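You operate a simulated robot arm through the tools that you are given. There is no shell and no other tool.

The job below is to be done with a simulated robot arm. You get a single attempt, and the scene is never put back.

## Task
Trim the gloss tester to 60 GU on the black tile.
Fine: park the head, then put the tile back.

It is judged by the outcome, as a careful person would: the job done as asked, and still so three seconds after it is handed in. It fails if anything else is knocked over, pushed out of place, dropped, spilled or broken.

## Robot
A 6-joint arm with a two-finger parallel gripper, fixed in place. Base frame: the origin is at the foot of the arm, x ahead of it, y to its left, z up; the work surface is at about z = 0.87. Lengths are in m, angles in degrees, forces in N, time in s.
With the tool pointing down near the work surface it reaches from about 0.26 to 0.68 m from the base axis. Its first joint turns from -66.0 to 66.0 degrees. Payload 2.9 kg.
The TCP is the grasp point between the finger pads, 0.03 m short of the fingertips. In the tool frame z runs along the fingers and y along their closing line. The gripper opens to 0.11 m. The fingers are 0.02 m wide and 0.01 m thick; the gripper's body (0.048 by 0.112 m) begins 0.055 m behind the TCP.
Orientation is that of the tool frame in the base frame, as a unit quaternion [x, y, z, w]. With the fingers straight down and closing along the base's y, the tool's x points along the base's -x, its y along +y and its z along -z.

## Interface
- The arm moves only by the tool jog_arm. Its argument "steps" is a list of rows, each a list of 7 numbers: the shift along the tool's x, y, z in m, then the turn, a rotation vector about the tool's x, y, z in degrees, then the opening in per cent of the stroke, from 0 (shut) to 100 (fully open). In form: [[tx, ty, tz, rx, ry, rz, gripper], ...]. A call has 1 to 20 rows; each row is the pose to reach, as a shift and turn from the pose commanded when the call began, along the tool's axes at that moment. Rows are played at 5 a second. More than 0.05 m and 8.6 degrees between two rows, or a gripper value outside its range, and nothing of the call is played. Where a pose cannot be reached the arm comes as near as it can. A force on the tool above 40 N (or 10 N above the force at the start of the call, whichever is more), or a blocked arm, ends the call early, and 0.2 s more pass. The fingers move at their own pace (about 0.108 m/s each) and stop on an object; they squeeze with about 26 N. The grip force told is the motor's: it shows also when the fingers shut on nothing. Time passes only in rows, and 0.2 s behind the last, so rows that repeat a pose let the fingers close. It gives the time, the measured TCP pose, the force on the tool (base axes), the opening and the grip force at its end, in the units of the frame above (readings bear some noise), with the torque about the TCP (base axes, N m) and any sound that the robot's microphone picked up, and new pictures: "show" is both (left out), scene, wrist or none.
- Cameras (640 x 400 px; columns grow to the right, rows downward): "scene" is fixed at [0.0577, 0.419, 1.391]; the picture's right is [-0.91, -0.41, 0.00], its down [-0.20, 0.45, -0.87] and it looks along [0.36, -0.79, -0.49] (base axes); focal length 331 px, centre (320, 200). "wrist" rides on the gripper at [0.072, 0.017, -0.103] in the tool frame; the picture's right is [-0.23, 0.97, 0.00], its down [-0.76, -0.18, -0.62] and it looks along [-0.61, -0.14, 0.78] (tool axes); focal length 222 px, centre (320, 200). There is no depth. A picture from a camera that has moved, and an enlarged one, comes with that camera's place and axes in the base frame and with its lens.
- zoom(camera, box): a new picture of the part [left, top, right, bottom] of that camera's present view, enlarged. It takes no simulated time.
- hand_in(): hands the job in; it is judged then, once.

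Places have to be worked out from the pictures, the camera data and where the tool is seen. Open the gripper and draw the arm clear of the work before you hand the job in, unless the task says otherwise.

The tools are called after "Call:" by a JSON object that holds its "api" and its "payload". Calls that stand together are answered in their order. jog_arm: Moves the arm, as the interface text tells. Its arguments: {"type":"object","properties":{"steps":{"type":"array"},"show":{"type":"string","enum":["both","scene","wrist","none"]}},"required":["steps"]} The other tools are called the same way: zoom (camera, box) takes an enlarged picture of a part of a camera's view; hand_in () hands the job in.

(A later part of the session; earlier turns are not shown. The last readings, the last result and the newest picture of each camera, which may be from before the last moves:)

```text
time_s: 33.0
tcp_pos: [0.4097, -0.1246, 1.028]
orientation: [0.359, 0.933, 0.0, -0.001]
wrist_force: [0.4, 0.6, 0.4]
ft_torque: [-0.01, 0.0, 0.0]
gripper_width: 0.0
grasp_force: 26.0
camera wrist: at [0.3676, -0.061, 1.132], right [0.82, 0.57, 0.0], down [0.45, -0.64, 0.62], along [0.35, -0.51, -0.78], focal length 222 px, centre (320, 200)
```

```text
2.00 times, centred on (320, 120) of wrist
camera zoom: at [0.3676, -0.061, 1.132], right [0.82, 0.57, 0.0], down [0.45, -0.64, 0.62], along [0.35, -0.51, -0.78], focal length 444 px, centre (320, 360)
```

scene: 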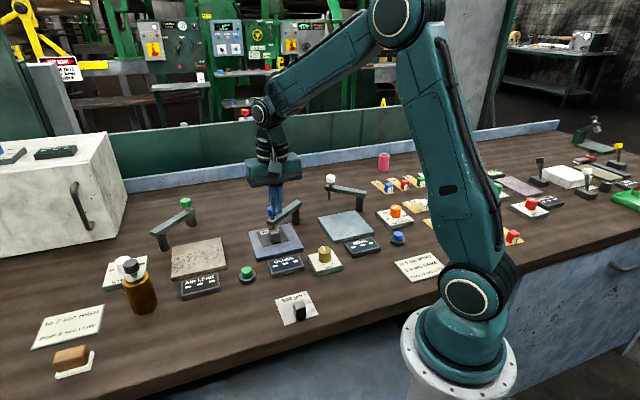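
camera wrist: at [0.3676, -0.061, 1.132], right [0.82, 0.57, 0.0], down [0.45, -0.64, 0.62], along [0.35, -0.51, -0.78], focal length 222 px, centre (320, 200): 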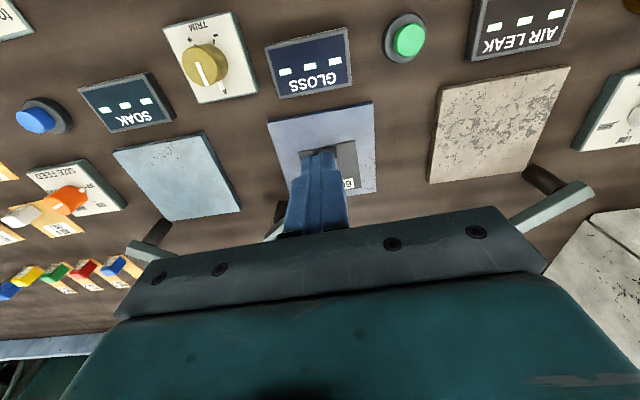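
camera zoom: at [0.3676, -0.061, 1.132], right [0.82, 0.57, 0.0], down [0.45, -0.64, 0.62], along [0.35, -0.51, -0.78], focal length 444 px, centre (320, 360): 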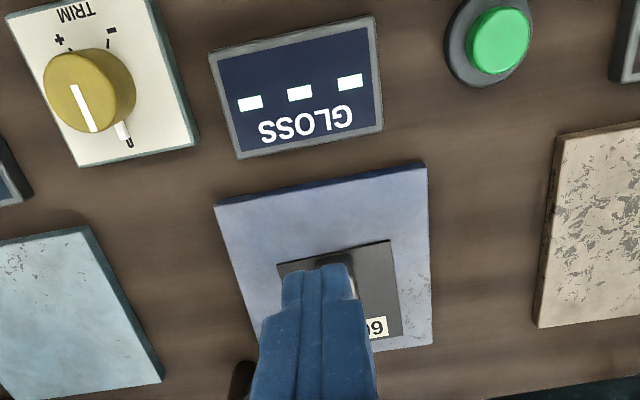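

The display still shows dashes. There's a small mark behind the trim knob that I haven't read, so I'll zoom in on the knob and the display.

Call:
{"api": "zoom", "payload": {"camera": "wrist", "box": [160, 10, 260, 110]}}

Call:
{"api": "zoom", "payload": {"camera": "wrist", "box": [260, 20, 440, 110]}}

Call:
{"api": "zoom", "payload": {"camera": "scene", "box": [255, 195, 305, 250]}}

```text
4.00 times, centred on (210, 60) of wrist
camera zoom: at [0.3676, -0.061, 1.132], right [0.82, 0.57, 0.0], down [0.45, -0.64, 0.62], along [0.35, -0.51, -0.78], focal length 888 px, centre (760, 760)
```

zoom: 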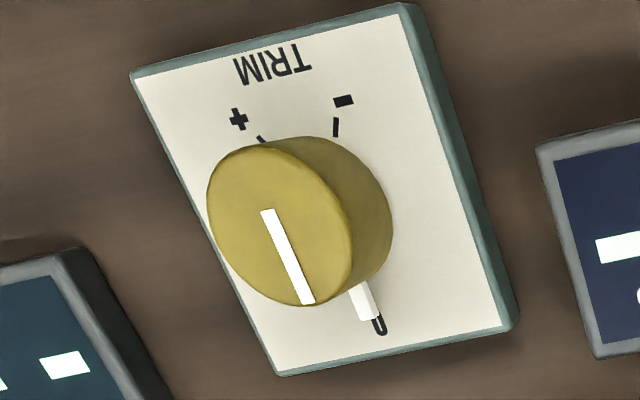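

```text
3.56 times, centred on (350, 65) of wrist
camera zoom: at [0.3676, -0.061, 1.132], right [0.82, 0.57, 0.0], down [0.45, -0.64, 0.62], along [0.35, -0.51, -0.78], focal length 790 px, centre (213, 680)
```

zoom: 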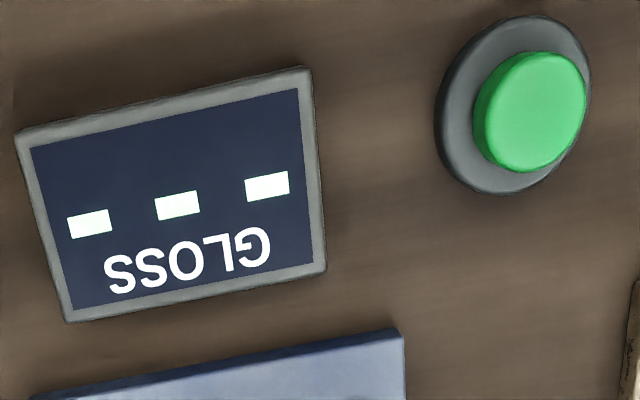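

```text
7.27 times, centred on (280, 222) of scene
camera zoom: at [0.0577, 0.419, 1.391], right [-0.91, -0.41, 0.0], down [-0.2, 0.45, -0.87], along [0.36, -0.79, -0.49], focal length 2407 px, centre (611, 36)
```

zoom: 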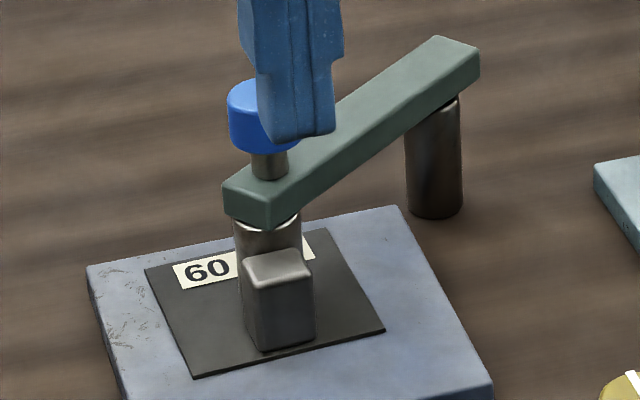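

The trim sits at its "0" mark. The head stopped a degree or two short when I released, so I'll regrip the knob and seat the arm fully against its stop now that the tile is under it. First I'll move above the knob.

Call:
{"api": "jog_arm", "payload": {"steps": [[-0.01, -0.001, -0.01, 0, 0, 0, 10], [-0.03, -0.003, -0.01, 0, 0, 0, 50], [-0.05, -0.005, -0.01, 0, 0, 0, 50], [-0.0752, -0.008, -0.01, 0, 0, 0, 50], [-0.0752, -0.008, -0.01, 0, 0, 0, 50]]}}

Call:
{"api": "zoom", "payload": {"camera": "wrist", "box": [160, 40, 480, 240]}}

Call:
{"api": "zoom", "payload": {"camera": "scene", "box": [255, 195, 305, 250]}}

```text
time_s: 34.2
tcp_pos: [0.461, -0.1812, 1.0368]
orientation: [0.36, 0.933, 0.0, 0.0]
wrist_force: [0.5, 0.6, 0.1]
ft_torque: [0.02, -0.01, 0.0]
gripper_width: 0.0548
grasp_force: 0.1
camera wrist: at [0.4186, -0.1186, 1.1407], right [0.82, 0.57, 0.0], down [0.45, -0.64, 0.62], along [0.35, -0.51, -0.78], focal length 222 px, centre (320, 200)
```

scene: 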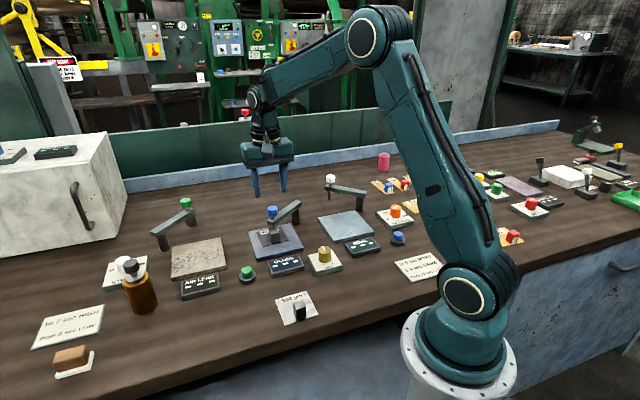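
wrist: 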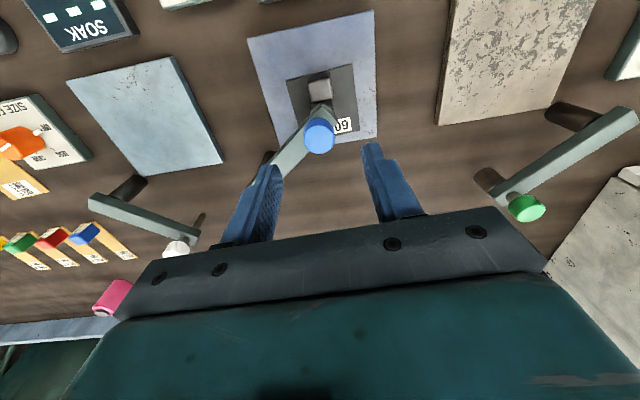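

```text
2.00 times, centred on (320, 140) of wrist
camera zoom: at [0.4186, -0.1186, 1.1407], right [0.82, 0.57, 0.0], down [0.45, -0.64, 0.62], along [0.35, -0.51, -0.78], focal length 444 px, centre (320, 320)
```

zoom: 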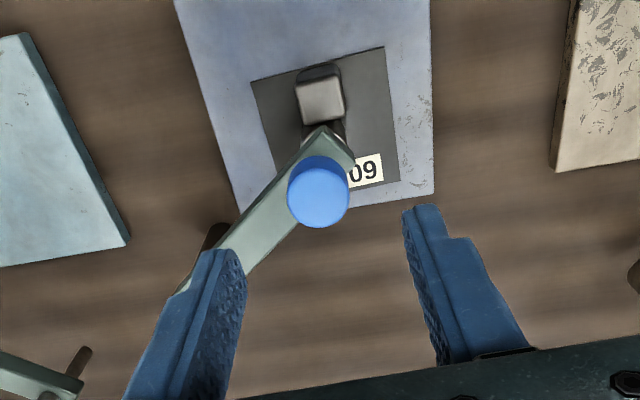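

```text
7.27 times, centred on (280, 222) of scene
camera zoom: at [0.0578, 0.419, 1.391], right [-0.91, -0.41, 0.0], down [-0.2, 0.45, -0.87], along [0.36, -0.79, -0.49], focal length 2407 px, centre (611, 36)
```

zoom: 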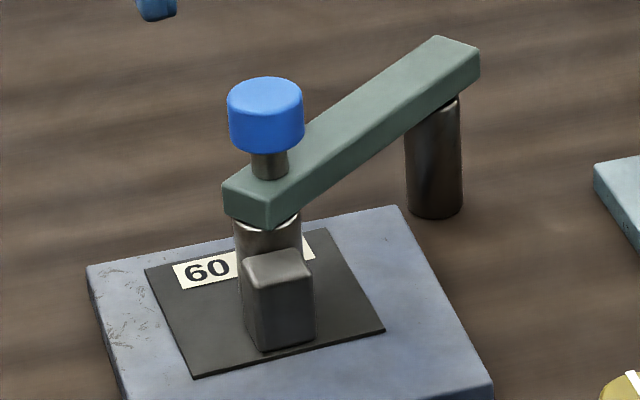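

The knob is at about (0.460, -0.179). I'll lower around it, close, then push it further along the arc to its stop.

Call:
{"api": "jog_arm", "payload": {"steps": [[0.0028, 0.0011, 0.03, 0, 0, 0, 50], [0.0028, 0.0011, 0.055, 0, 0, 0, 50], [0.0028, 0.0011, 0.065, 0, 0, 0, 50], [0.0028, 0.0011, 0.065, 0, 0, 0, 20], [0.0028, 0.0011, 0.065, 0, 0, 0, 0], [0.0028, 0.0011, 0.065, 0, 0, 0, 0], [0.0028, 0.0011, 0.065, 0, 0, 0, 0]]}}

Call:
{"api": "zoom", "payload": {"camera": "scene", "box": [230, 190, 330, 280]}}

```text
time_s: 35.8
tcp_pos: [0.457, -0.1776, 0.9705]
orientation: [0.361, 0.932, 0.0, 0.001]
wrist_force: [-2.2, -8.3, -6.3]
ft_torque: [-0.31, -0.72, -0.05]
gripper_width: 0.0256
grasp_force: 45.1
camera wrist: at [0.4146, -0.1138, 1.0749], right [0.82, 0.57, 0.0], down [0.44, -0.64, 0.62], along [0.35, -0.51, -0.78], focal length 222 px, centre (320, 200)
```

scene: 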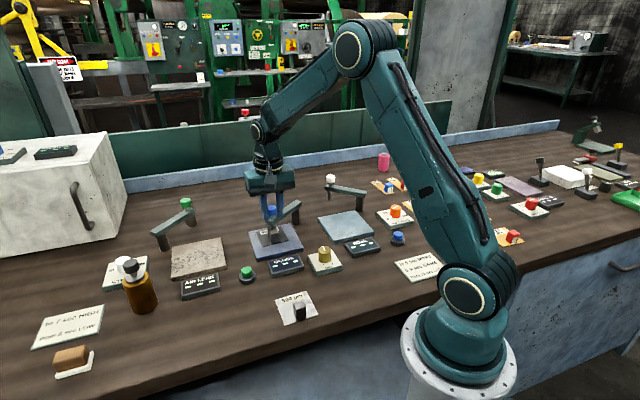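
wrist: 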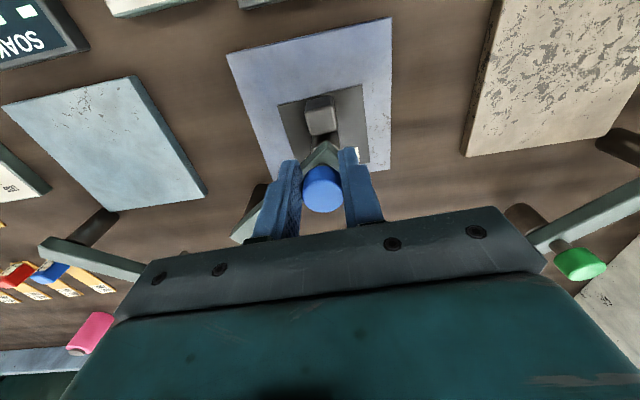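

```text
4.44 times, centred on (280, 235) of scene
camera zoom: at [0.0578, 0.4188, 1.391], right [-0.91, -0.41, 0.0], down [-0.2, 0.45, -0.87], along [0.36, -0.79, -0.49], focal length 1471 px, centre (498, 44)
```

zoom: 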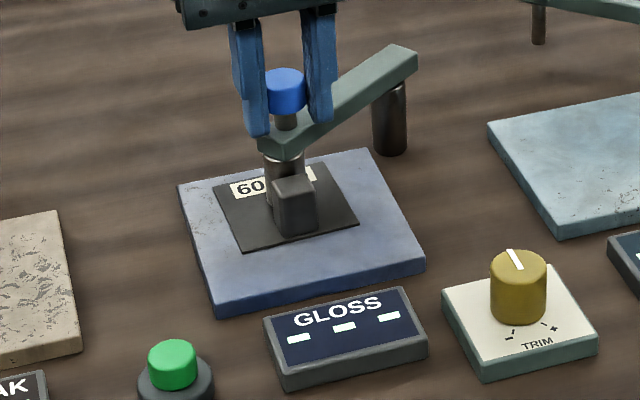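

The head now nearly touches the handle, so I pushed the tile slightly too far, but the stop isn't far off. I'll press the knob gently along the arc toward the stop and watch force and display.

Call:
{"api": "jog_arm", "payload": {"steps": [[0.0016, -0.0013, 0, 0, 0, 0, 0], [0.003, -0.0025, 0, 0, 0, 0, 0], [0.0045, -0.0037, 0, 0, 0, 0, 0]]}}

Call:
{"api": "zoom", "payload": {"camera": "scene", "box": [230, 190, 330, 280]}}

Call:
{"api": "zoom", "payload": {"camera": "wrist", "box": [200, 40, 440, 240]}}

```text
time_s: 36.6
tcp_pos: [0.4523, -0.175, 0.9711]
orientation: [0.357, 0.934, 0.0, 0.002]
wrist_force: [28.8, 7.5, -21.2]
ft_torque: [-0.04, 0.27, 0.11]
gripper_width: 0.0253
grasp_force: 45.1
camera wrist: at [0.409, -0.1127, 1.0759], right [0.82, 0.57, 0.0], down [0.45, -0.64, 0.62], along [0.36, -0.51, -0.78], focal length 222 px, centre (320, 200)
```

scene: 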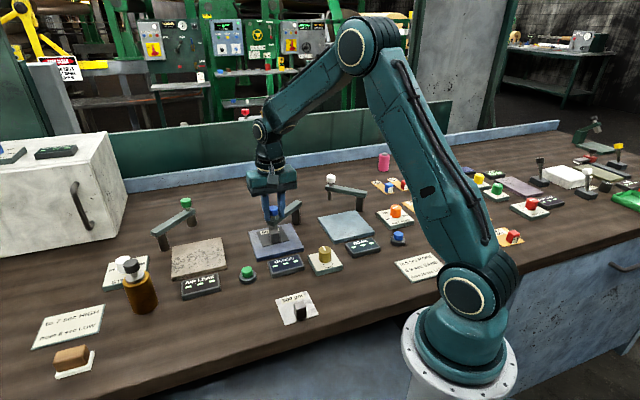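
wrist: 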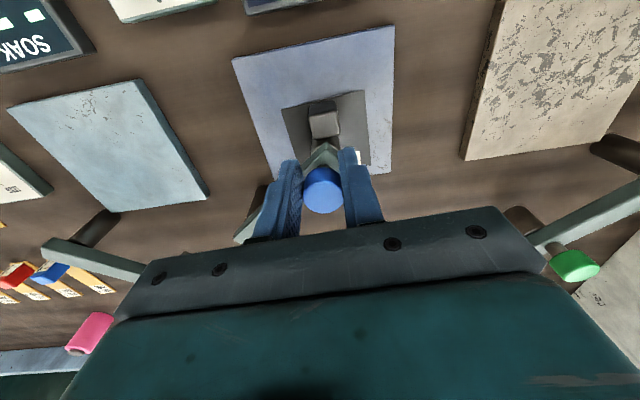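

```text
4.44 times, centred on (280, 235) of scene
camera zoom: at [0.0588, 0.4191, 1.3909], right [-0.91, -0.41, 0.0], down [-0.2, 0.45, -0.87], along [0.36, -0.79, -0.49], focal length 1471 px, centre (498, 44)
```

zoom: 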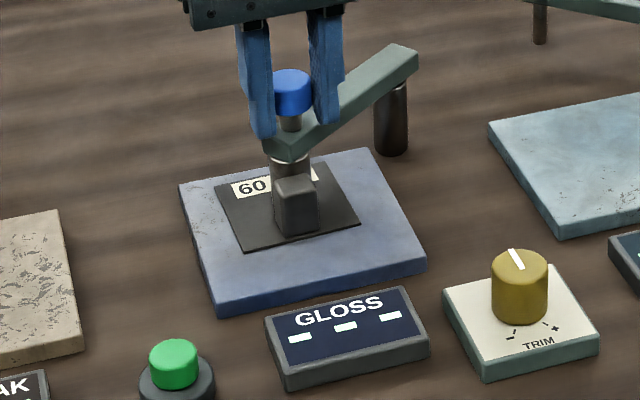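

```text
2.00 times, centred on (320, 140) of wrist
camera zoom: at [0.409, -0.1127, 1.0759], right [0.82, 0.57, 0.0], down [0.45, -0.64, 0.62], along [0.36, -0.51, -0.78], focal length 444 px, centre (320, 320)
```

zoom: 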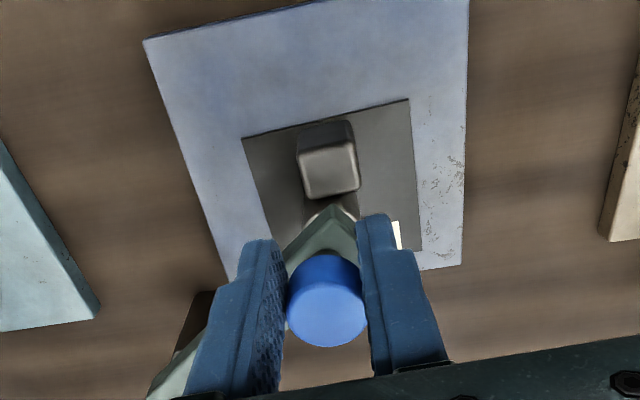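

The head is at its stop over the tile's middle, yet the display is still blank. The knob sits on a stem and the head hangs a few mm above the tile, so the head may need lowering. I'll relieve the side load and test pressing down gently while holding the knob.

Call:
{"api": "jog_arm", "payload": {"steps": [[-0.0015, 0.0012, 0, 0, 0, 0, 0], [-0.0015, 0.0012, 0.001, 0, 0, 0, 0], [-0.0015, 0.0012, 0.002, 0, 0, 0, 0], [-0.0015, 0.0012, 0.003, 0, 0, 0, 0]]}}

Call:
{"api": "zoom", "payload": {"camera": "scene", "box": [230, 190, 330, 280]}}

```text
time_s: 37.6
tcp_pos: [0.4522, -0.1753, 0.9709]
orientation: [0.356, 0.934, 0.001, 0.001]
wrist_force: [1.9, 28.1, 20.1]
ft_torque: [0.62, 0.62, 0.08]
gripper_width: 0.0257
grasp_force: 45.2
camera wrist: at [0.4095, -0.1127, 1.0763], right [0.82, 0.57, 0.0], down [0.45, -0.64, 0.62], along [0.36, -0.51, -0.78], focal length 222 px, centre (320, 200)
```

scene: 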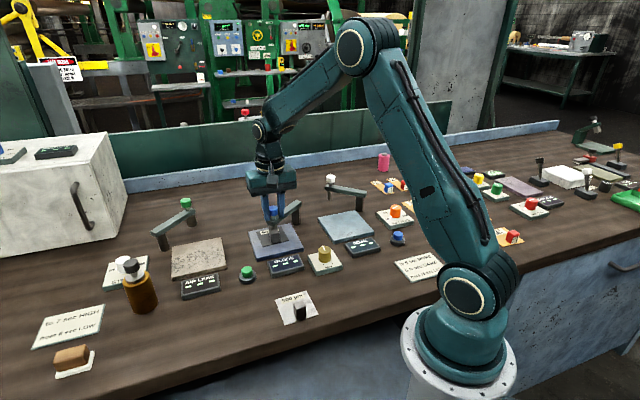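
wrist: 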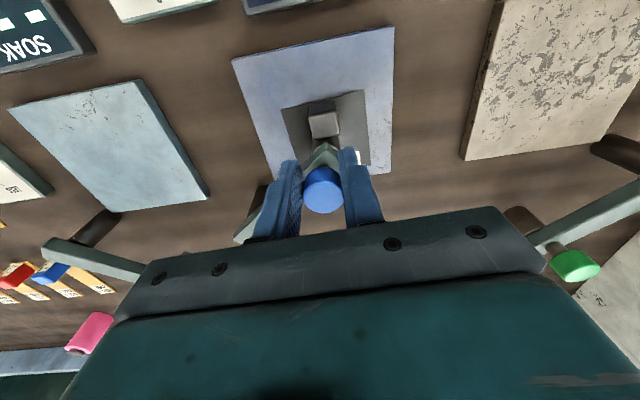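

```text
4.44 times, centred on (280, 235) of scene
camera zoom: at [0.0575, 0.4199, 1.3907], right [-0.91, -0.41, 0.0], down [-0.2, 0.45, -0.87], along [0.36, -0.79, -0.49], focal length 1471 px, centre (498, 44)
```

zoom: 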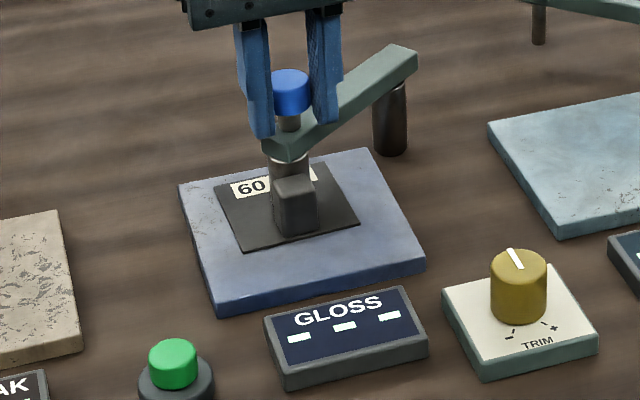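

Pressing down is rigid (20 N with no travel), so the head doesn't plunge. I'll remove the vertical load, seat the arm at its stop with a small bias, then open there without backing off so it stays fully home.

Call:
{"api": "jog_arm", "payload": {"steps": [[-0.0015, 0.0012, -0.002, 0, 0, 0, 0], [0.0005, -0.0008, -0.0025, 0, 0, 0, 0], [0.0012, -0.0016, -0.003, 0, 0, 0, 0], [0.0012, -0.0016, -0.003, 0, 0, 0, 25], [0.0012, -0.0016, -0.003, 0, 0, 0, 50], [0.0012, -0.0016, -0.003, 0, 0, 0, 50], [0.0, 0.0, -0.03, 0, 0, 0, 50], [0, 0.0, -0.06, 0, 0, 0, 50]]}}

Call:
{"api": "zoom", "payload": {"camera": "scene", "box": [230, 190, 330, 280]}}

Call:
{"api": "zoom", "payload": {"camera": "wrist", "box": [200, 20, 440, 220]}}

```text
time_s: 39.4
tcp_pos: [0.4526, -0.1797, 1.0313]
orientation: [0.361, 0.933, 0.0, 0.0]
wrist_force: [0.6, -0.8, -0.3]
ft_torque: [0.02, 0.03, 0.0]
gripper_width: 0.0549
grasp_force: 0.0
camera wrist: at [0.4104, -0.1163, 1.1359], right [0.82, 0.57, 0.0], down [0.45, -0.64, 0.62], along [0.35, -0.51, -0.78], focal length 222 px, centre (320, 200)
```

scene: 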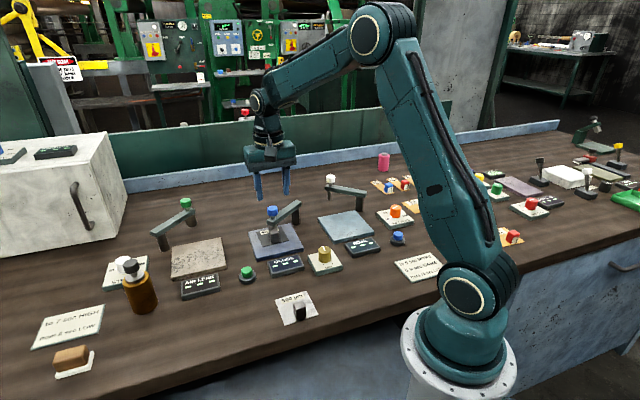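
wrist: 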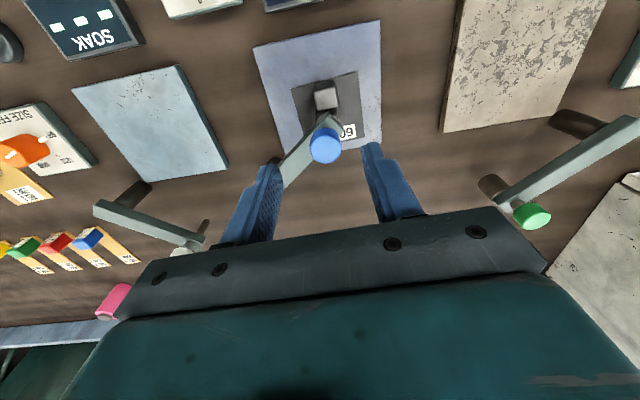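

```text
4.44 times, centred on (280, 235) of scene
camera zoom: at [0.0577, 0.419, 1.391], right [-0.91, -0.41, 0.0], down [-0.2, 0.45, -0.87], along [0.36, -0.79, -0.49], focal length 1471 px, centre (498, 44)
```

zoom: 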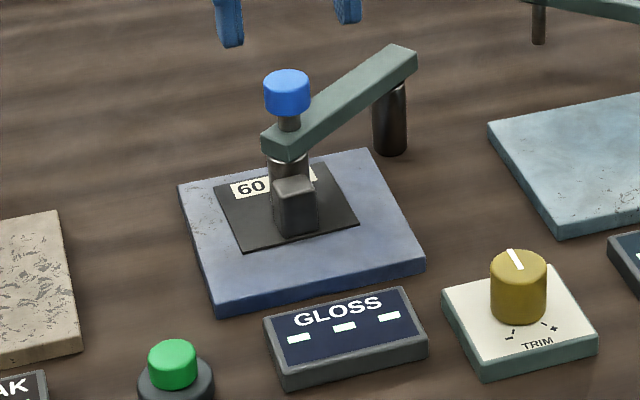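

```text
2.00 times, centred on (320, 120) of wrist
camera zoom: at [0.4104, -0.1163, 1.1359], right [0.82, 0.57, 0.0], down [0.45, -0.64, 0.62], along [0.35, -0.51, -0.78], focal length 444 px, centre (320, 360)
```

zoom: 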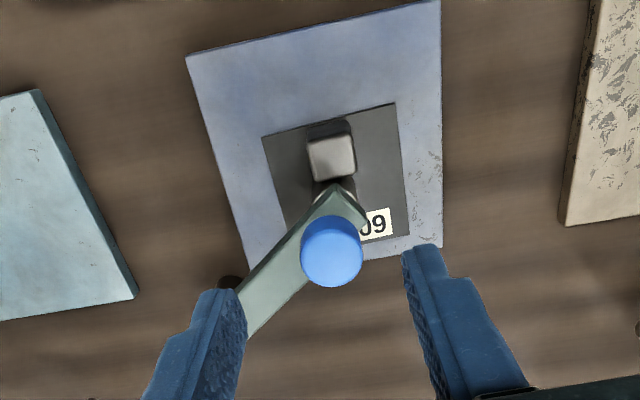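

The arm rests at the same spot as before, so the head's reading point is (0.460, -0.179), about 11 mm from the plate centre. The tile is now about 8 mm off that point, mostly sideways, with its handle touching the head. I'll swing the head out about 36° so I can set the tile down properly centred.

Call:
{"api": "jog_arm", "payload": {"steps": [[-0.0045, 0.0055, 0.02, 0, 0, 0, 50], [-0.0045, 0.0055, 0.045, 0, 0, 0, 50], [-0.0045, 0.0055, 0.0593, 0, 0, 0, 50], [-0.0045, 0.0055, 0.0593, 0, 0, 0, 20], [-0.0045, 0.0055, 0.0593, 0, 0, 0, 0], [-0.0045, 0.0055, 0.0593, 0, 0, 0, 0], [-0.0088, 0.0082, 0.0593, 0, 0, 3, 0], [-0.0131, 0.0108, 0.0593, 0, 0, 6, 0], [-0.0222, 0.0152, 0.0593, 0, 0, 12, 0], [-0.0317, 0.0185, 0.0593, 0, 0, 18, 0], [-0.0414, 0.0209, 0.0593, 0, 0, 24, 0], [-0.0514, 0.0223, 0.0593, 0, 0, 30, 0], [-0.0616, 0.0226, 0.0593, 0, 0, 36, 0]]}}

Call:
{"api": "zoom", "payload": {"camera": "scene", "box": [230, 190, 330, 280]}}

```text
time_s: 42.2
tcp_pos: [0.5132, -0.202, 0.9692]
orientation: [0.631, 0.776, 0.0, 0.001]
wrist_force: [-4.4, -4.7, 10.8]
ft_torque: [-0.25, 0.43, 0.03]
gripper_width: 0.0258
grasp_force: 44.9
camera wrist: at [0.5142, -0.1268, 1.0748], right [1.0, -0.02, 0.0], down [-0.02, -0.78, 0.62], along [-0.01, -0.62, -0.78], focal length 222 px, centre (320, 200)
```

scene: 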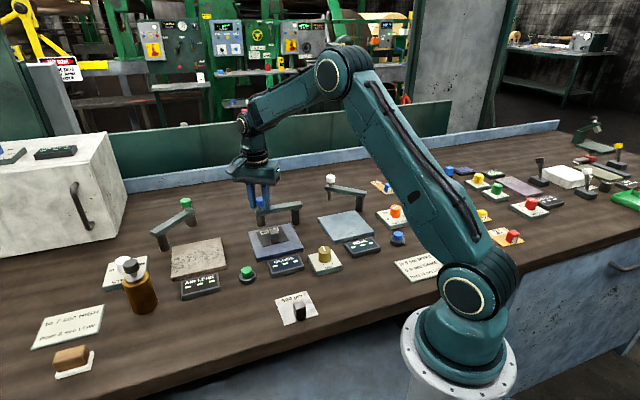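
wrist: 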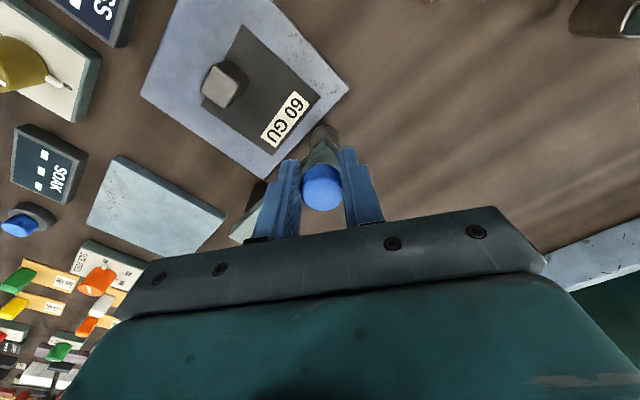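

```text
4.44 times, centred on (280, 235) of scene
camera zoom: at [0.0575, 0.419, 1.391], right [-0.91, -0.41, 0.0], down [-0.2, 0.45, -0.87], along [0.36, -0.79, -0.49], focal length 1471 px, centre (498, 44)
```

zoom: 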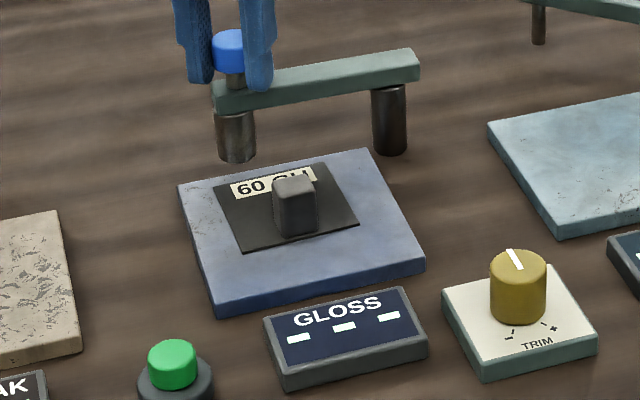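

The head swung out with low forces. I'll release it, rise, turn back to the tile's angle and move over the handle.

Call:
{"api": "jog_arm", "payload": {"steps": [[0, 0, 0, 0, 0, 0, 25], [0, 0, 0, 0, 0, 0, 50], [0, 0, 0, 0, 0, 0, 50], [0, 0, -0.03, 0, 0, 0, 50], [0, 0, -0.06, 0, 0, 0, 50], [0.01, -0.01, -0.06, 0, 0, -8, 50], [0.02, -0.021, -0.06, 0, 0, -16, 50], [0.032, -0.033, -0.06, 0, 0, -24, 50], [0.044, -0.045, -0.06, 0, 0, -32, 50], [0.0536, -0.0549, -0.06, 0, 0, -36, 50], [0.0536, -0.0549, -0.06, 0, 0, -36, 50]]}}

Call:
{"api": "zoom", "payload": {"camera": "wrist", "box": [200, 20, 440, 220]}}

Call:
{"api": "zoom", "payload": {"camera": "scene", "box": [230, 190, 330, 280]}}

```text
time_s: 44.6
tcp_pos: [0.4476, -0.1625, 1.0308]
orientation: [0.359, 0.933, 0.0, 0.0]
wrist_force: [-0.1, 0.2, -0.8]
ft_torque: [0.01, -0.03, 0.02]
gripper_width: 0.0549
grasp_force: 0.0
camera wrist: at [0.4048, -0.0992, 1.1346], right [0.82, 0.57, 0.0], down [0.45, -0.64, 0.62], along [0.35, -0.51, -0.78], focal length 222 px, centre (320, 200)
```

scene: 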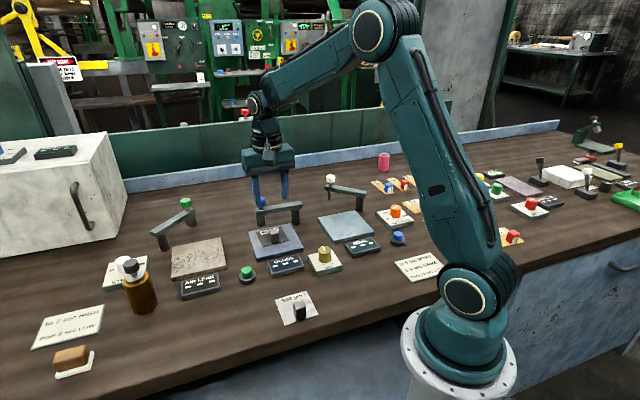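
wrist: 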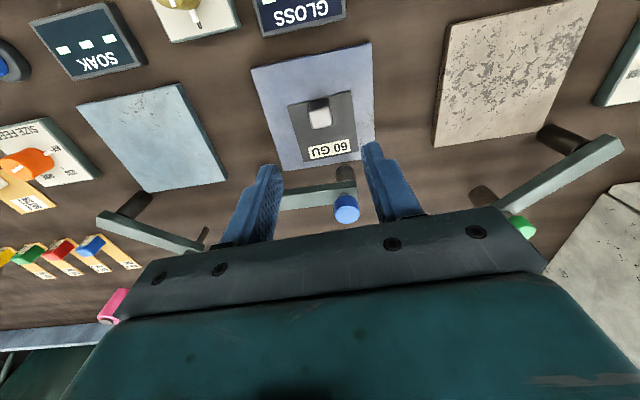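

```text
2.00 times, centred on (320, 120) of wrist
camera zoom: at [0.4048, -0.0992, 1.1346], right [0.82, 0.57, 0.0], down [0.45, -0.64, 0.62], along [0.35, -0.51, -0.78], focal length 444 px, centre (320, 360)
```

zoom: 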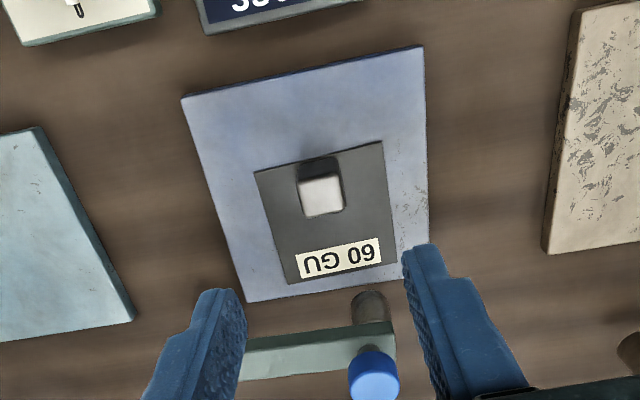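

```text
4.44 times, centred on (280, 235) of scene
camera zoom: at [0.0577, 0.419, 1.391], right [-0.91, -0.41, 0.0], down [-0.2, 0.45, -0.87], along [0.36, -0.79, -0.49], focal length 1471 px, centre (498, 44)
```

zoom: 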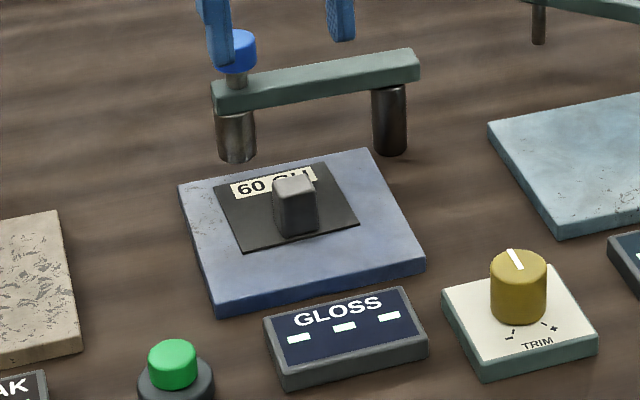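

With a clear view, the tile centre is at (0.466, -0.176), and I want it at (0.457, -0.174), between the plate centre and the head's spot. I'll grip the handle, lift 4 mm, shift 8 mm forward and 4 mm right, set it down and back away.

Call:
{"api": "jog_arm", "payload": {"steps": [[0.0011, 0.0018, 0.04, 0, 0, 0, 50], [0.0011, 0.0018, 0.08, 0, 0, 0, 50], [0.0011, 0.0018, 0.105, 0, 0, 0, 50], [0.0011, 0.0018, 0.1173, 0, 0, 0, 50], [0.0011, 0.0018, 0.1173, 0, 0, 0, 20], [0.0011, 0.0018, 0.1173, 0, 0, 0, 0], [0.0011, 0.0018, 0.1173, 0, 0, 0, 0], [0.0011, 0.0018, 0.1173, 0, 0, 0, 0], [0.0011, 0.0018, 0.1133, 0, 0, 0, 0], [0.0051, -0.0003, 0.1133, 0, 0, 0, 0], [0.0092, -0.0023, 0.1133, 0, 0, 0, 0], [0.0092, -0.0023, 0.1155, 0, 0, 0, 0], [0.0092, -0.0023, 0.1175, 0, 0, 0, 0]]}}

Call:
{"api": "zoom", "payload": {"camera": "scene", "box": [230, 190, 330, 280]}}

```text
time_s: 47.4
tcp_pos: [0.4399, -0.1577, 0.9147]
orientation: [0.36, 0.933, -0.001, 0.0]
wrist_force: [-0.1, 1.3, 3.4]
ft_torque: [-0.1, -0.03, -0.02]
gripper_width: 0.0216
grasp_force: 26.6
camera wrist: at [0.3973, -0.0944, 1.0182], right [0.82, 0.57, 0.0], down [0.44, -0.64, 0.62], along [0.35, -0.51, -0.78], focal length 222 px, centre (320, 200)
```

scene: 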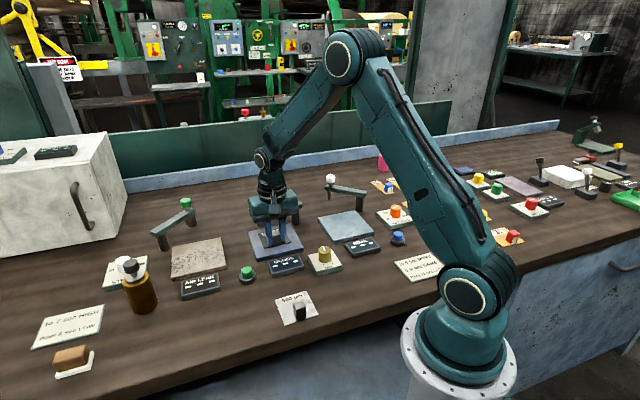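
wrist: 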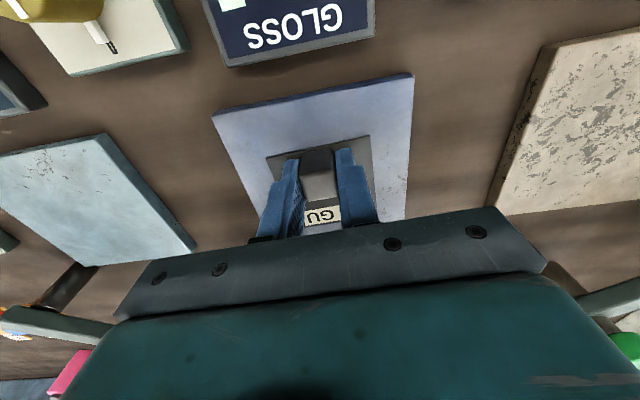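

```text
4.44 times, centred on (280, 235) of scene
camera zoom: at [0.0577, 0.4191, 1.3909], right [-0.91, -0.41, 0.0], down [-0.2, 0.45, -0.87], along [0.36, -0.79, -0.49], focal length 1471 px, centre (498, 44)
```

zoom: 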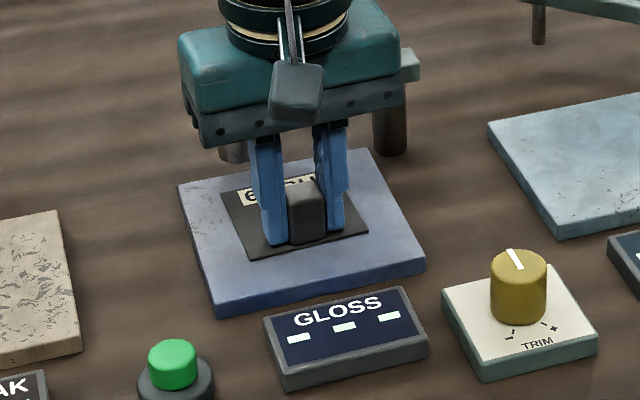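

The tile is down (contact +3 N). I'll release, lift, and go above the swung-out head knob.

Call:
{"api": "jog_arm", "payload": {"steps": [[0, 0, 0, 0, 0, 0, 25], [0, 0, 0, 0, 0, 0, 50], [0, 0, 0, 0, 0, 0, 50], [0, 0, -0.03, 0, 0, 0, 50], [0, 0, -0.07, 0, 0, 0, 50], [0, 0, -0.11, 0, 0, 0, 50], [-0.03, 0.005, -0.12, 0, 0, 0, 50], [-0.06, 0.011, -0.12, 0, 0, 0, 50], [-0.084, 0.0163, -0.12, 0, 0, 0, 50], [-0.084, 0.0163, -0.12, 0, 0, 0, 50]]}}

Call:
{"api": "zoom", "payload": {"camera": "wrist", "box": [200, 20, 440, 220]}}

Call:
{"api": "zoom", "payload": {"camera": "scene", "box": [230, 190, 330, 280]}}

```text
time_s: 49.6
tcp_pos: [0.5116, -0.2002, 1.0326]
orientation: [0.36, 0.933, 0.001, 0.0]
wrist_force: [0.5, 0.3, -0.7]
ft_torque: [-0.01, -0.03, 0.0]
gripper_width: 0.0546
grasp_force: 0.1
camera wrist: at [0.47, -0.1376, 1.1374], right [0.82, 0.57, 0.0], down [0.45, -0.64, 0.62], along [0.35, -0.51, -0.78], focal length 222 px, centre (320, 200)
```

scene: 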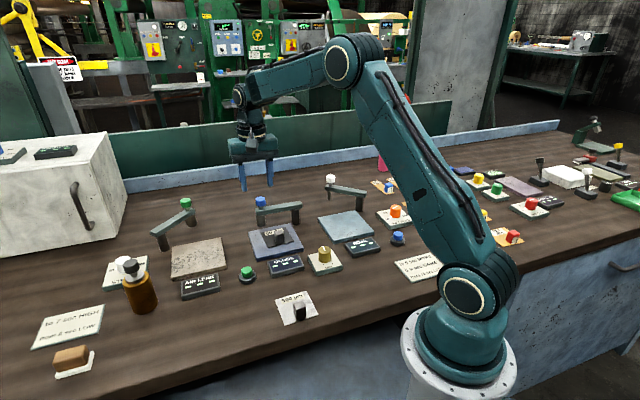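
wrist: 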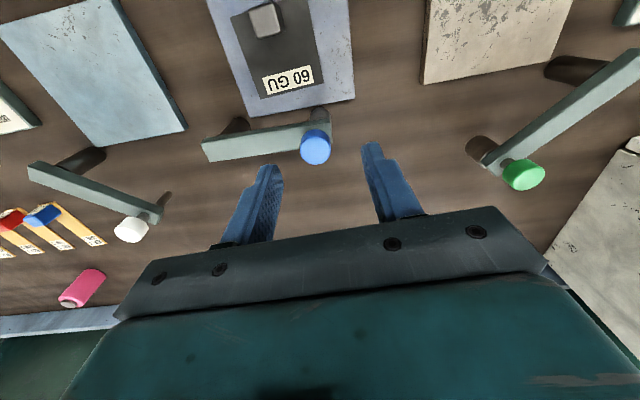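

```text
2.00 times, centred on (320, 120) of wrist
camera zoom: at [0.47, -0.1376, 1.1374], right [0.82, 0.57, 0.0], down [0.45, -0.64, 0.62], along [0.35, -0.51, -0.78], focal length 444 px, centre (320, 360)
```

zoom: 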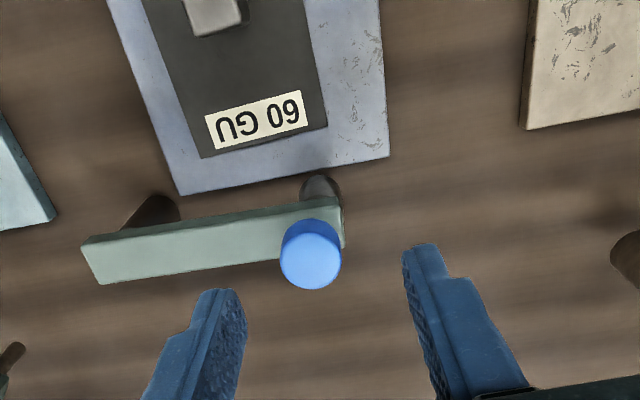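

```text
4.44 times, centred on (280, 235) of scene
camera zoom: at [0.0578, 0.419, 1.391], right [-0.91, -0.41, 0.0], down [-0.2, 0.45, -0.87], along [0.36, -0.79, -0.49], focal length 1471 px, centre (498, 44)
```

zoom: 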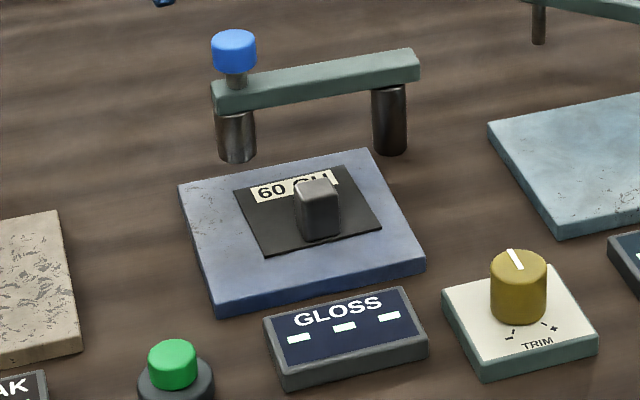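

The tile ended at about (0.4525, -0.177), so the head's spot falls 6 mm behind and 4 mm left of its centre, which is good. Now I'll grip the knob and swing the head in to its stop.

Call:
{"api": "jog_arm", "payload": {"steps": [[-0.0065, -0.0037, 0.02, 0, 0, 0, 50], [-0.0065, -0.0037, 0.045, 0, 0, 0, 50], [-0.0065, -0.0037, 0.0606, 0, 0, 0, 50], [-0.0065, -0.0037, 0.0606, 0, 0, 0, 20], [-0.0065, -0.0037, 0.0606, 0, 0, 0, 0], [-0.0065, -0.0037, 0.0606, 0, 0, 0, 0], [-0.0015, -0.0036, 0.0606, 0, 0, -3, 0], [0.0034, -0.0036, 0.0606, 0, 0, -6, 0], [0.0132, -0.0045, 0.0606, 0, 0, -12, 0], [0.0229, -0.0065, 0.0606, 0, 0, -18, 0], [0.0324, -0.0094, 0.0606, 0, 0, -24, 0], [0.0415, -0.0133, 0.0606, 0, 0, -30, 0], [0.05, -0.0182, 0.0606, 0, 0, -36, 0], [0.0541, -0.0209, 0.0606, 0, 0, -39, 0]]}}

Call:
{"api": "zoom", "payload": {"camera": "scene", "box": [230, 190, 330, 280]}}

Call:
{"api": "zoom", "payload": {"camera": "wrist", "box": [200, 0, 440, 200]}}

```text
time_s: 52.6
tcp_pos: [0.4594, -0.182, 0.9713]
orientation: [0.027, 1.0, 0.0, 0.001]
wrist_force: [1.2, -16.6, -10.1]
ft_torque: [0.17, -0.27, -0.19]
gripper_width: 0.0257
grasp_force: 44.6
camera wrist: at [0.3869, -0.1593, 1.0764], right [0.28, 0.96, 0.0], down [0.75, -0.22, 0.62], along [0.6, -0.18, -0.78], focal length 222 px, centre (320, 200)
```

scene: 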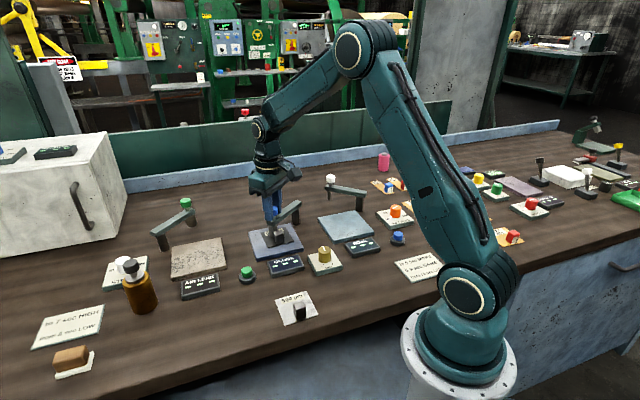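
wrist: 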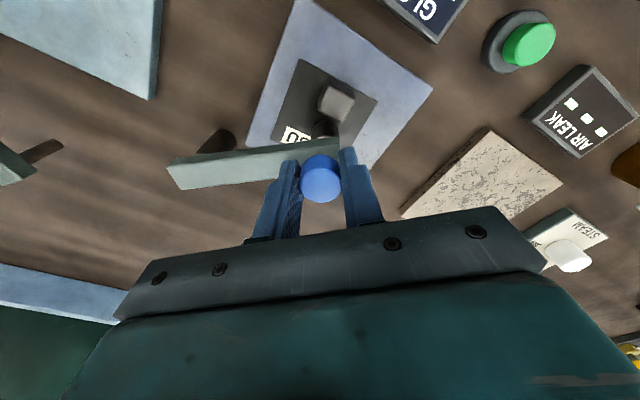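

```text
4.44 times, centred on (280, 235) of scene
camera zoom: at [0.0579, 0.4185, 1.3911], right [-0.91, -0.41, 0.0], down [-0.2, 0.45, -0.87], along [0.36, -0.79, -0.49], focal length 1471 px, centre (498, 44)
```

zoom: 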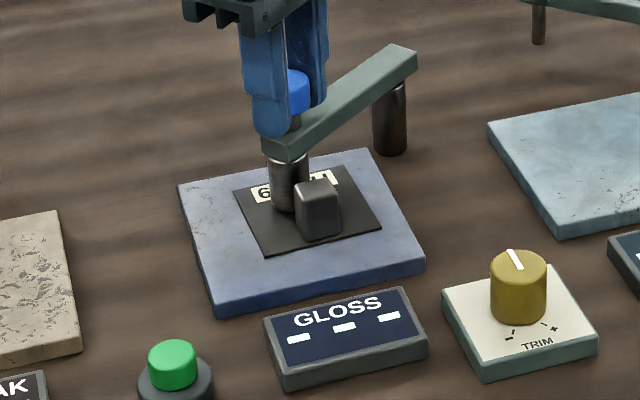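

```text
2.00 times, centred on (320, 100) of wrist
camera zoom: at [0.3869, -0.1593, 1.0764], right [0.28, 0.96, 0.0], down [0.75, -0.22, 0.62], along [0.6, -0.18, -0.78], focal length 444 px, centre (320, 400)
```

zoom: 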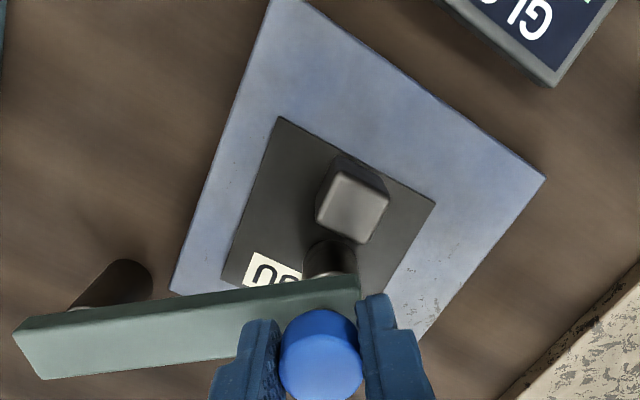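

The head isn't quite at its stop yet (little opposing force). I'll push a few more millimetres along the arc while watching the display.

Call:
{"api": "jog_arm", "payload": {"steps": [[0.002, -0.0008, 0, 0, 0, -1, 0], [0.004, -0.0008, 0, 0, 0, -2, 0], [0.006, -0.001, 0, 0, 0, -3, 0], [0.0075, -0.001, 0, 0, 0, -4, 0]]}}

Call:
{"api": "zoom", "payload": {"camera": "scene", "box": [230, 190, 330, 280]}}

Call:
{"api": "zoom", "payload": {"camera": "wrist", "box": [200, 0, 440, 200]}}

```text
time_s: 53.6
tcp_pos: [0.4544, -0.1826, 0.974]
orientation: [-0.009, 1.0, -0.001, 0.007]
wrist_force: [30.8, -7.0, -7.4]
ft_torque: [0.03, -0.4, 0.17]
gripper_width: 0.0253
grasp_force: 45.2
camera wrist: at [0.3803, -0.1644, 1.0773], right [0.21, 0.98, 0.0], down [0.76, -0.16, 0.63], along [0.62, -0.13, -0.77], focal length 222 px, centre (320, 200)
```

scene: 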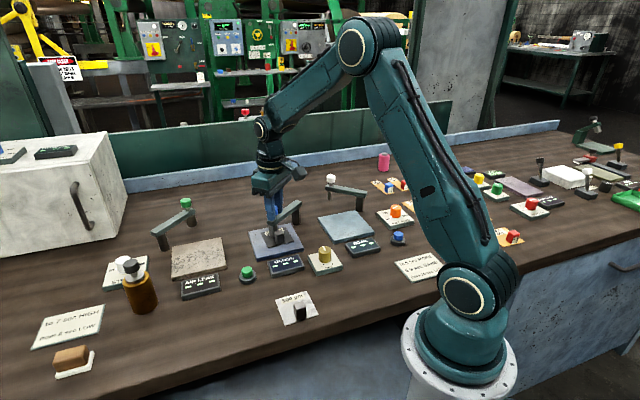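
wrist: 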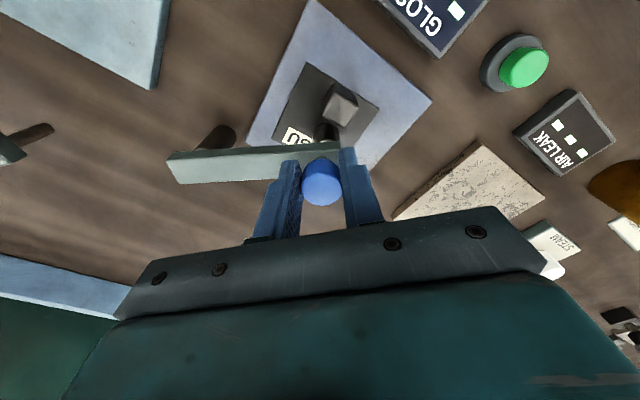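

```text
4.44 times, centred on (280, 235) of scene
camera zoom: at [0.0587, 0.4188, 1.391], right [-0.91, -0.41, 0.0], down [-0.2, 0.45, -0.87], along [0.36, -0.79, -0.49], focal length 1471 px, centre (498, 44)
```

zoom: 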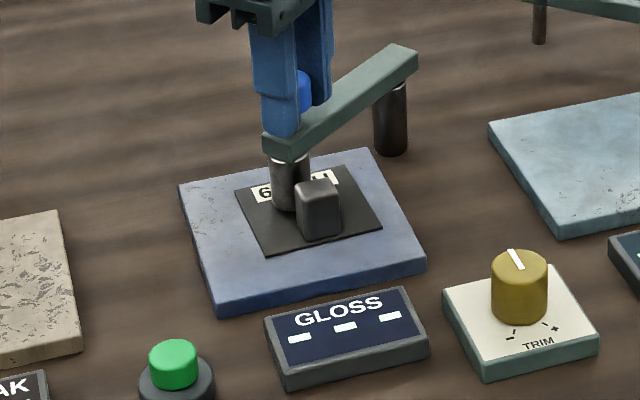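

```text
2.00 times, centred on (320, 100) of wrist
camera zoom: at [0.3803, -0.1644, 1.0773], right [0.21, 0.98, 0.0], down [0.76, -0.16, 0.63], along [0.62, -0.13, -0.77], focal length 444 px, centre (320, 400)
```

zoom: 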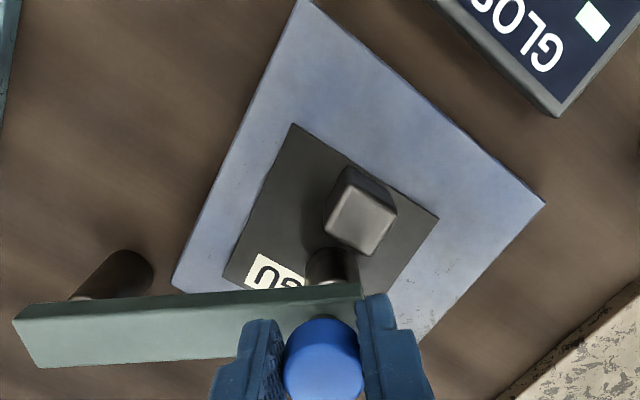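

The head is at its stop again with the tile well placed, but the display is unchanged. It may need to settle without load, so I'll release, rise and wait a couple of seconds before looking again.

Call:
{"api": "jog_arm", "payload": {"steps": [[0.005, -0.001, 0, 0, 0, -3, 0], [0.005, -0.001, 0, 0, 0, -3, 25], [0.005, -0.001, 0, 0, 0, -3, 50], [0.005, -0.001, 0, 0, 0, -3, 50], [0.005, -0.001, -0.03, 0, 0, -3, 50], [0.005, -0.001, -0.06, 0, 0, -3, 50], [0.02, 0.02, -0.09, 0, 0, -3, 50], [0.02, 0.02, -0.09, 0, 0, -3, 50], [0.02, 0.02, -0.09, 0, 0, -3, 50], [0.02, 0.02, -0.09, 0, 0, -3, 50], [0.02, 0.02, -0.09, 0, 0, -3, 50], [0.02, 0.02, -0.09, 0, 0, -3, 50], [0.02, 0.02, -0.09, 0, 0, -3, 50]]}}

Call:
{"api": "zoom", "payload": {"camera": "scene", "box": [230, 190, 330, 280]}}

Call:
{"api": "zoom", "payload": {"camera": "wrist", "box": [200, 0, 440, 200]}}

Call:
{"api": "zoom", "payload": {"camera": "scene", "box": [260, 200, 300, 240]}}

```text
time_s: 56.4
tcp_pos: [0.4291, -0.1609, 1.0632]
orientation: [-0.033, 0.999, 0.0, 0.001]
wrist_force: [-0.7, 0.4, 0.8]
ft_torque: [-0.03, 0.02, 0.01]
gripper_width: 0.0552
grasp_force: 0.0
camera wrist: at [0.3558, -0.1484, 1.1677], right [0.16, 0.99, 0.0], down [0.77, -0.13, 0.62], along [0.61, -0.1, -0.78], focal length 222 px, centre (320, 200)
```

scene: 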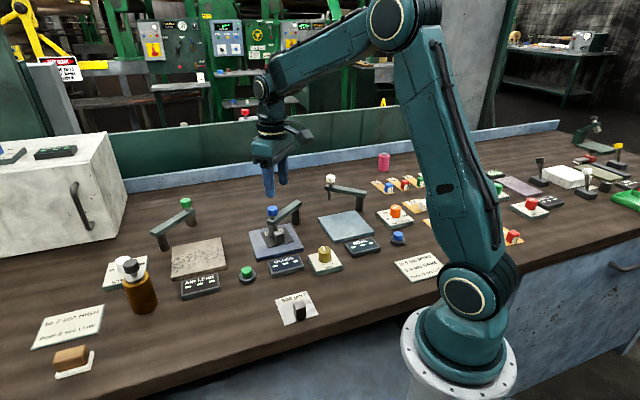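
wrist: 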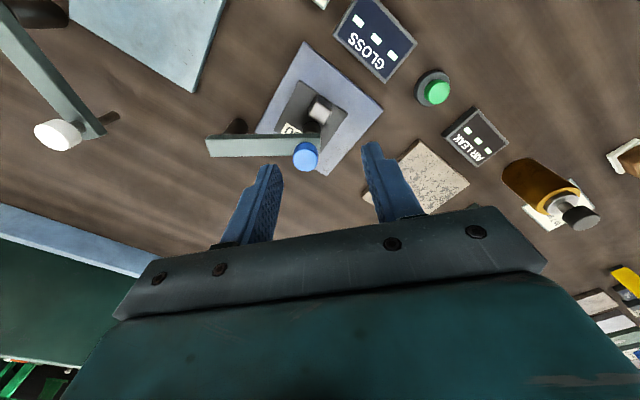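

```text
4.44 times, centred on (280, 235) of scene
camera zoom: at [0.0577, 0.419, 1.391], right [-0.91, -0.41, 0.0], down [-0.2, 0.45, -0.87], along [0.36, -0.79, -0.49], focal length 1471 px, centre (498, 44)
```

zoom: 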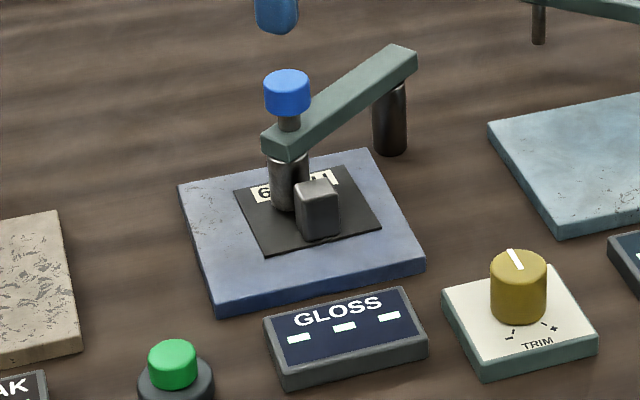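

```text
2.00 times, centred on (320, 100) of wrist
camera zoom: at [0.3558, -0.1484, 1.1677], right [0.16, 0.99, 0.0], down [0.77, -0.13, 0.62], along [0.61, -0.1, -0.78], focal length 444 px, centre (320, 400)
```

zoom: 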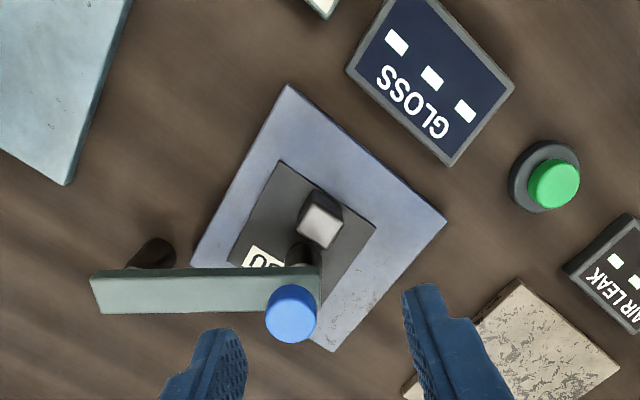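

```text
10.00 times, centred on (280, 220) of scene
camera zoom: at [0.0577, 0.419, 1.391], right [-0.91, -0.41, 0.0], down [-0.2, 0.45, -0.87], along [0.36, -0.79, -0.49], focal length 3309 px, centre (720, 0)
```

zoom: 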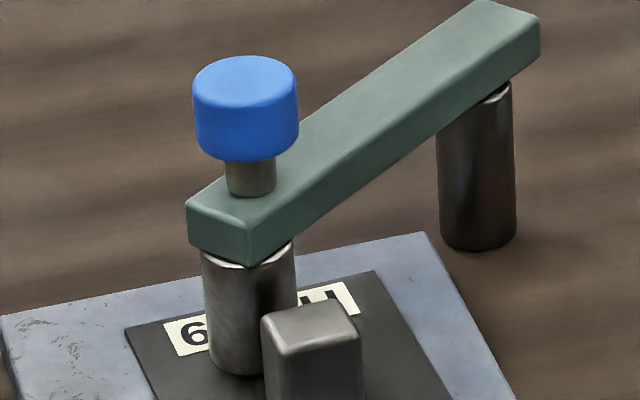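

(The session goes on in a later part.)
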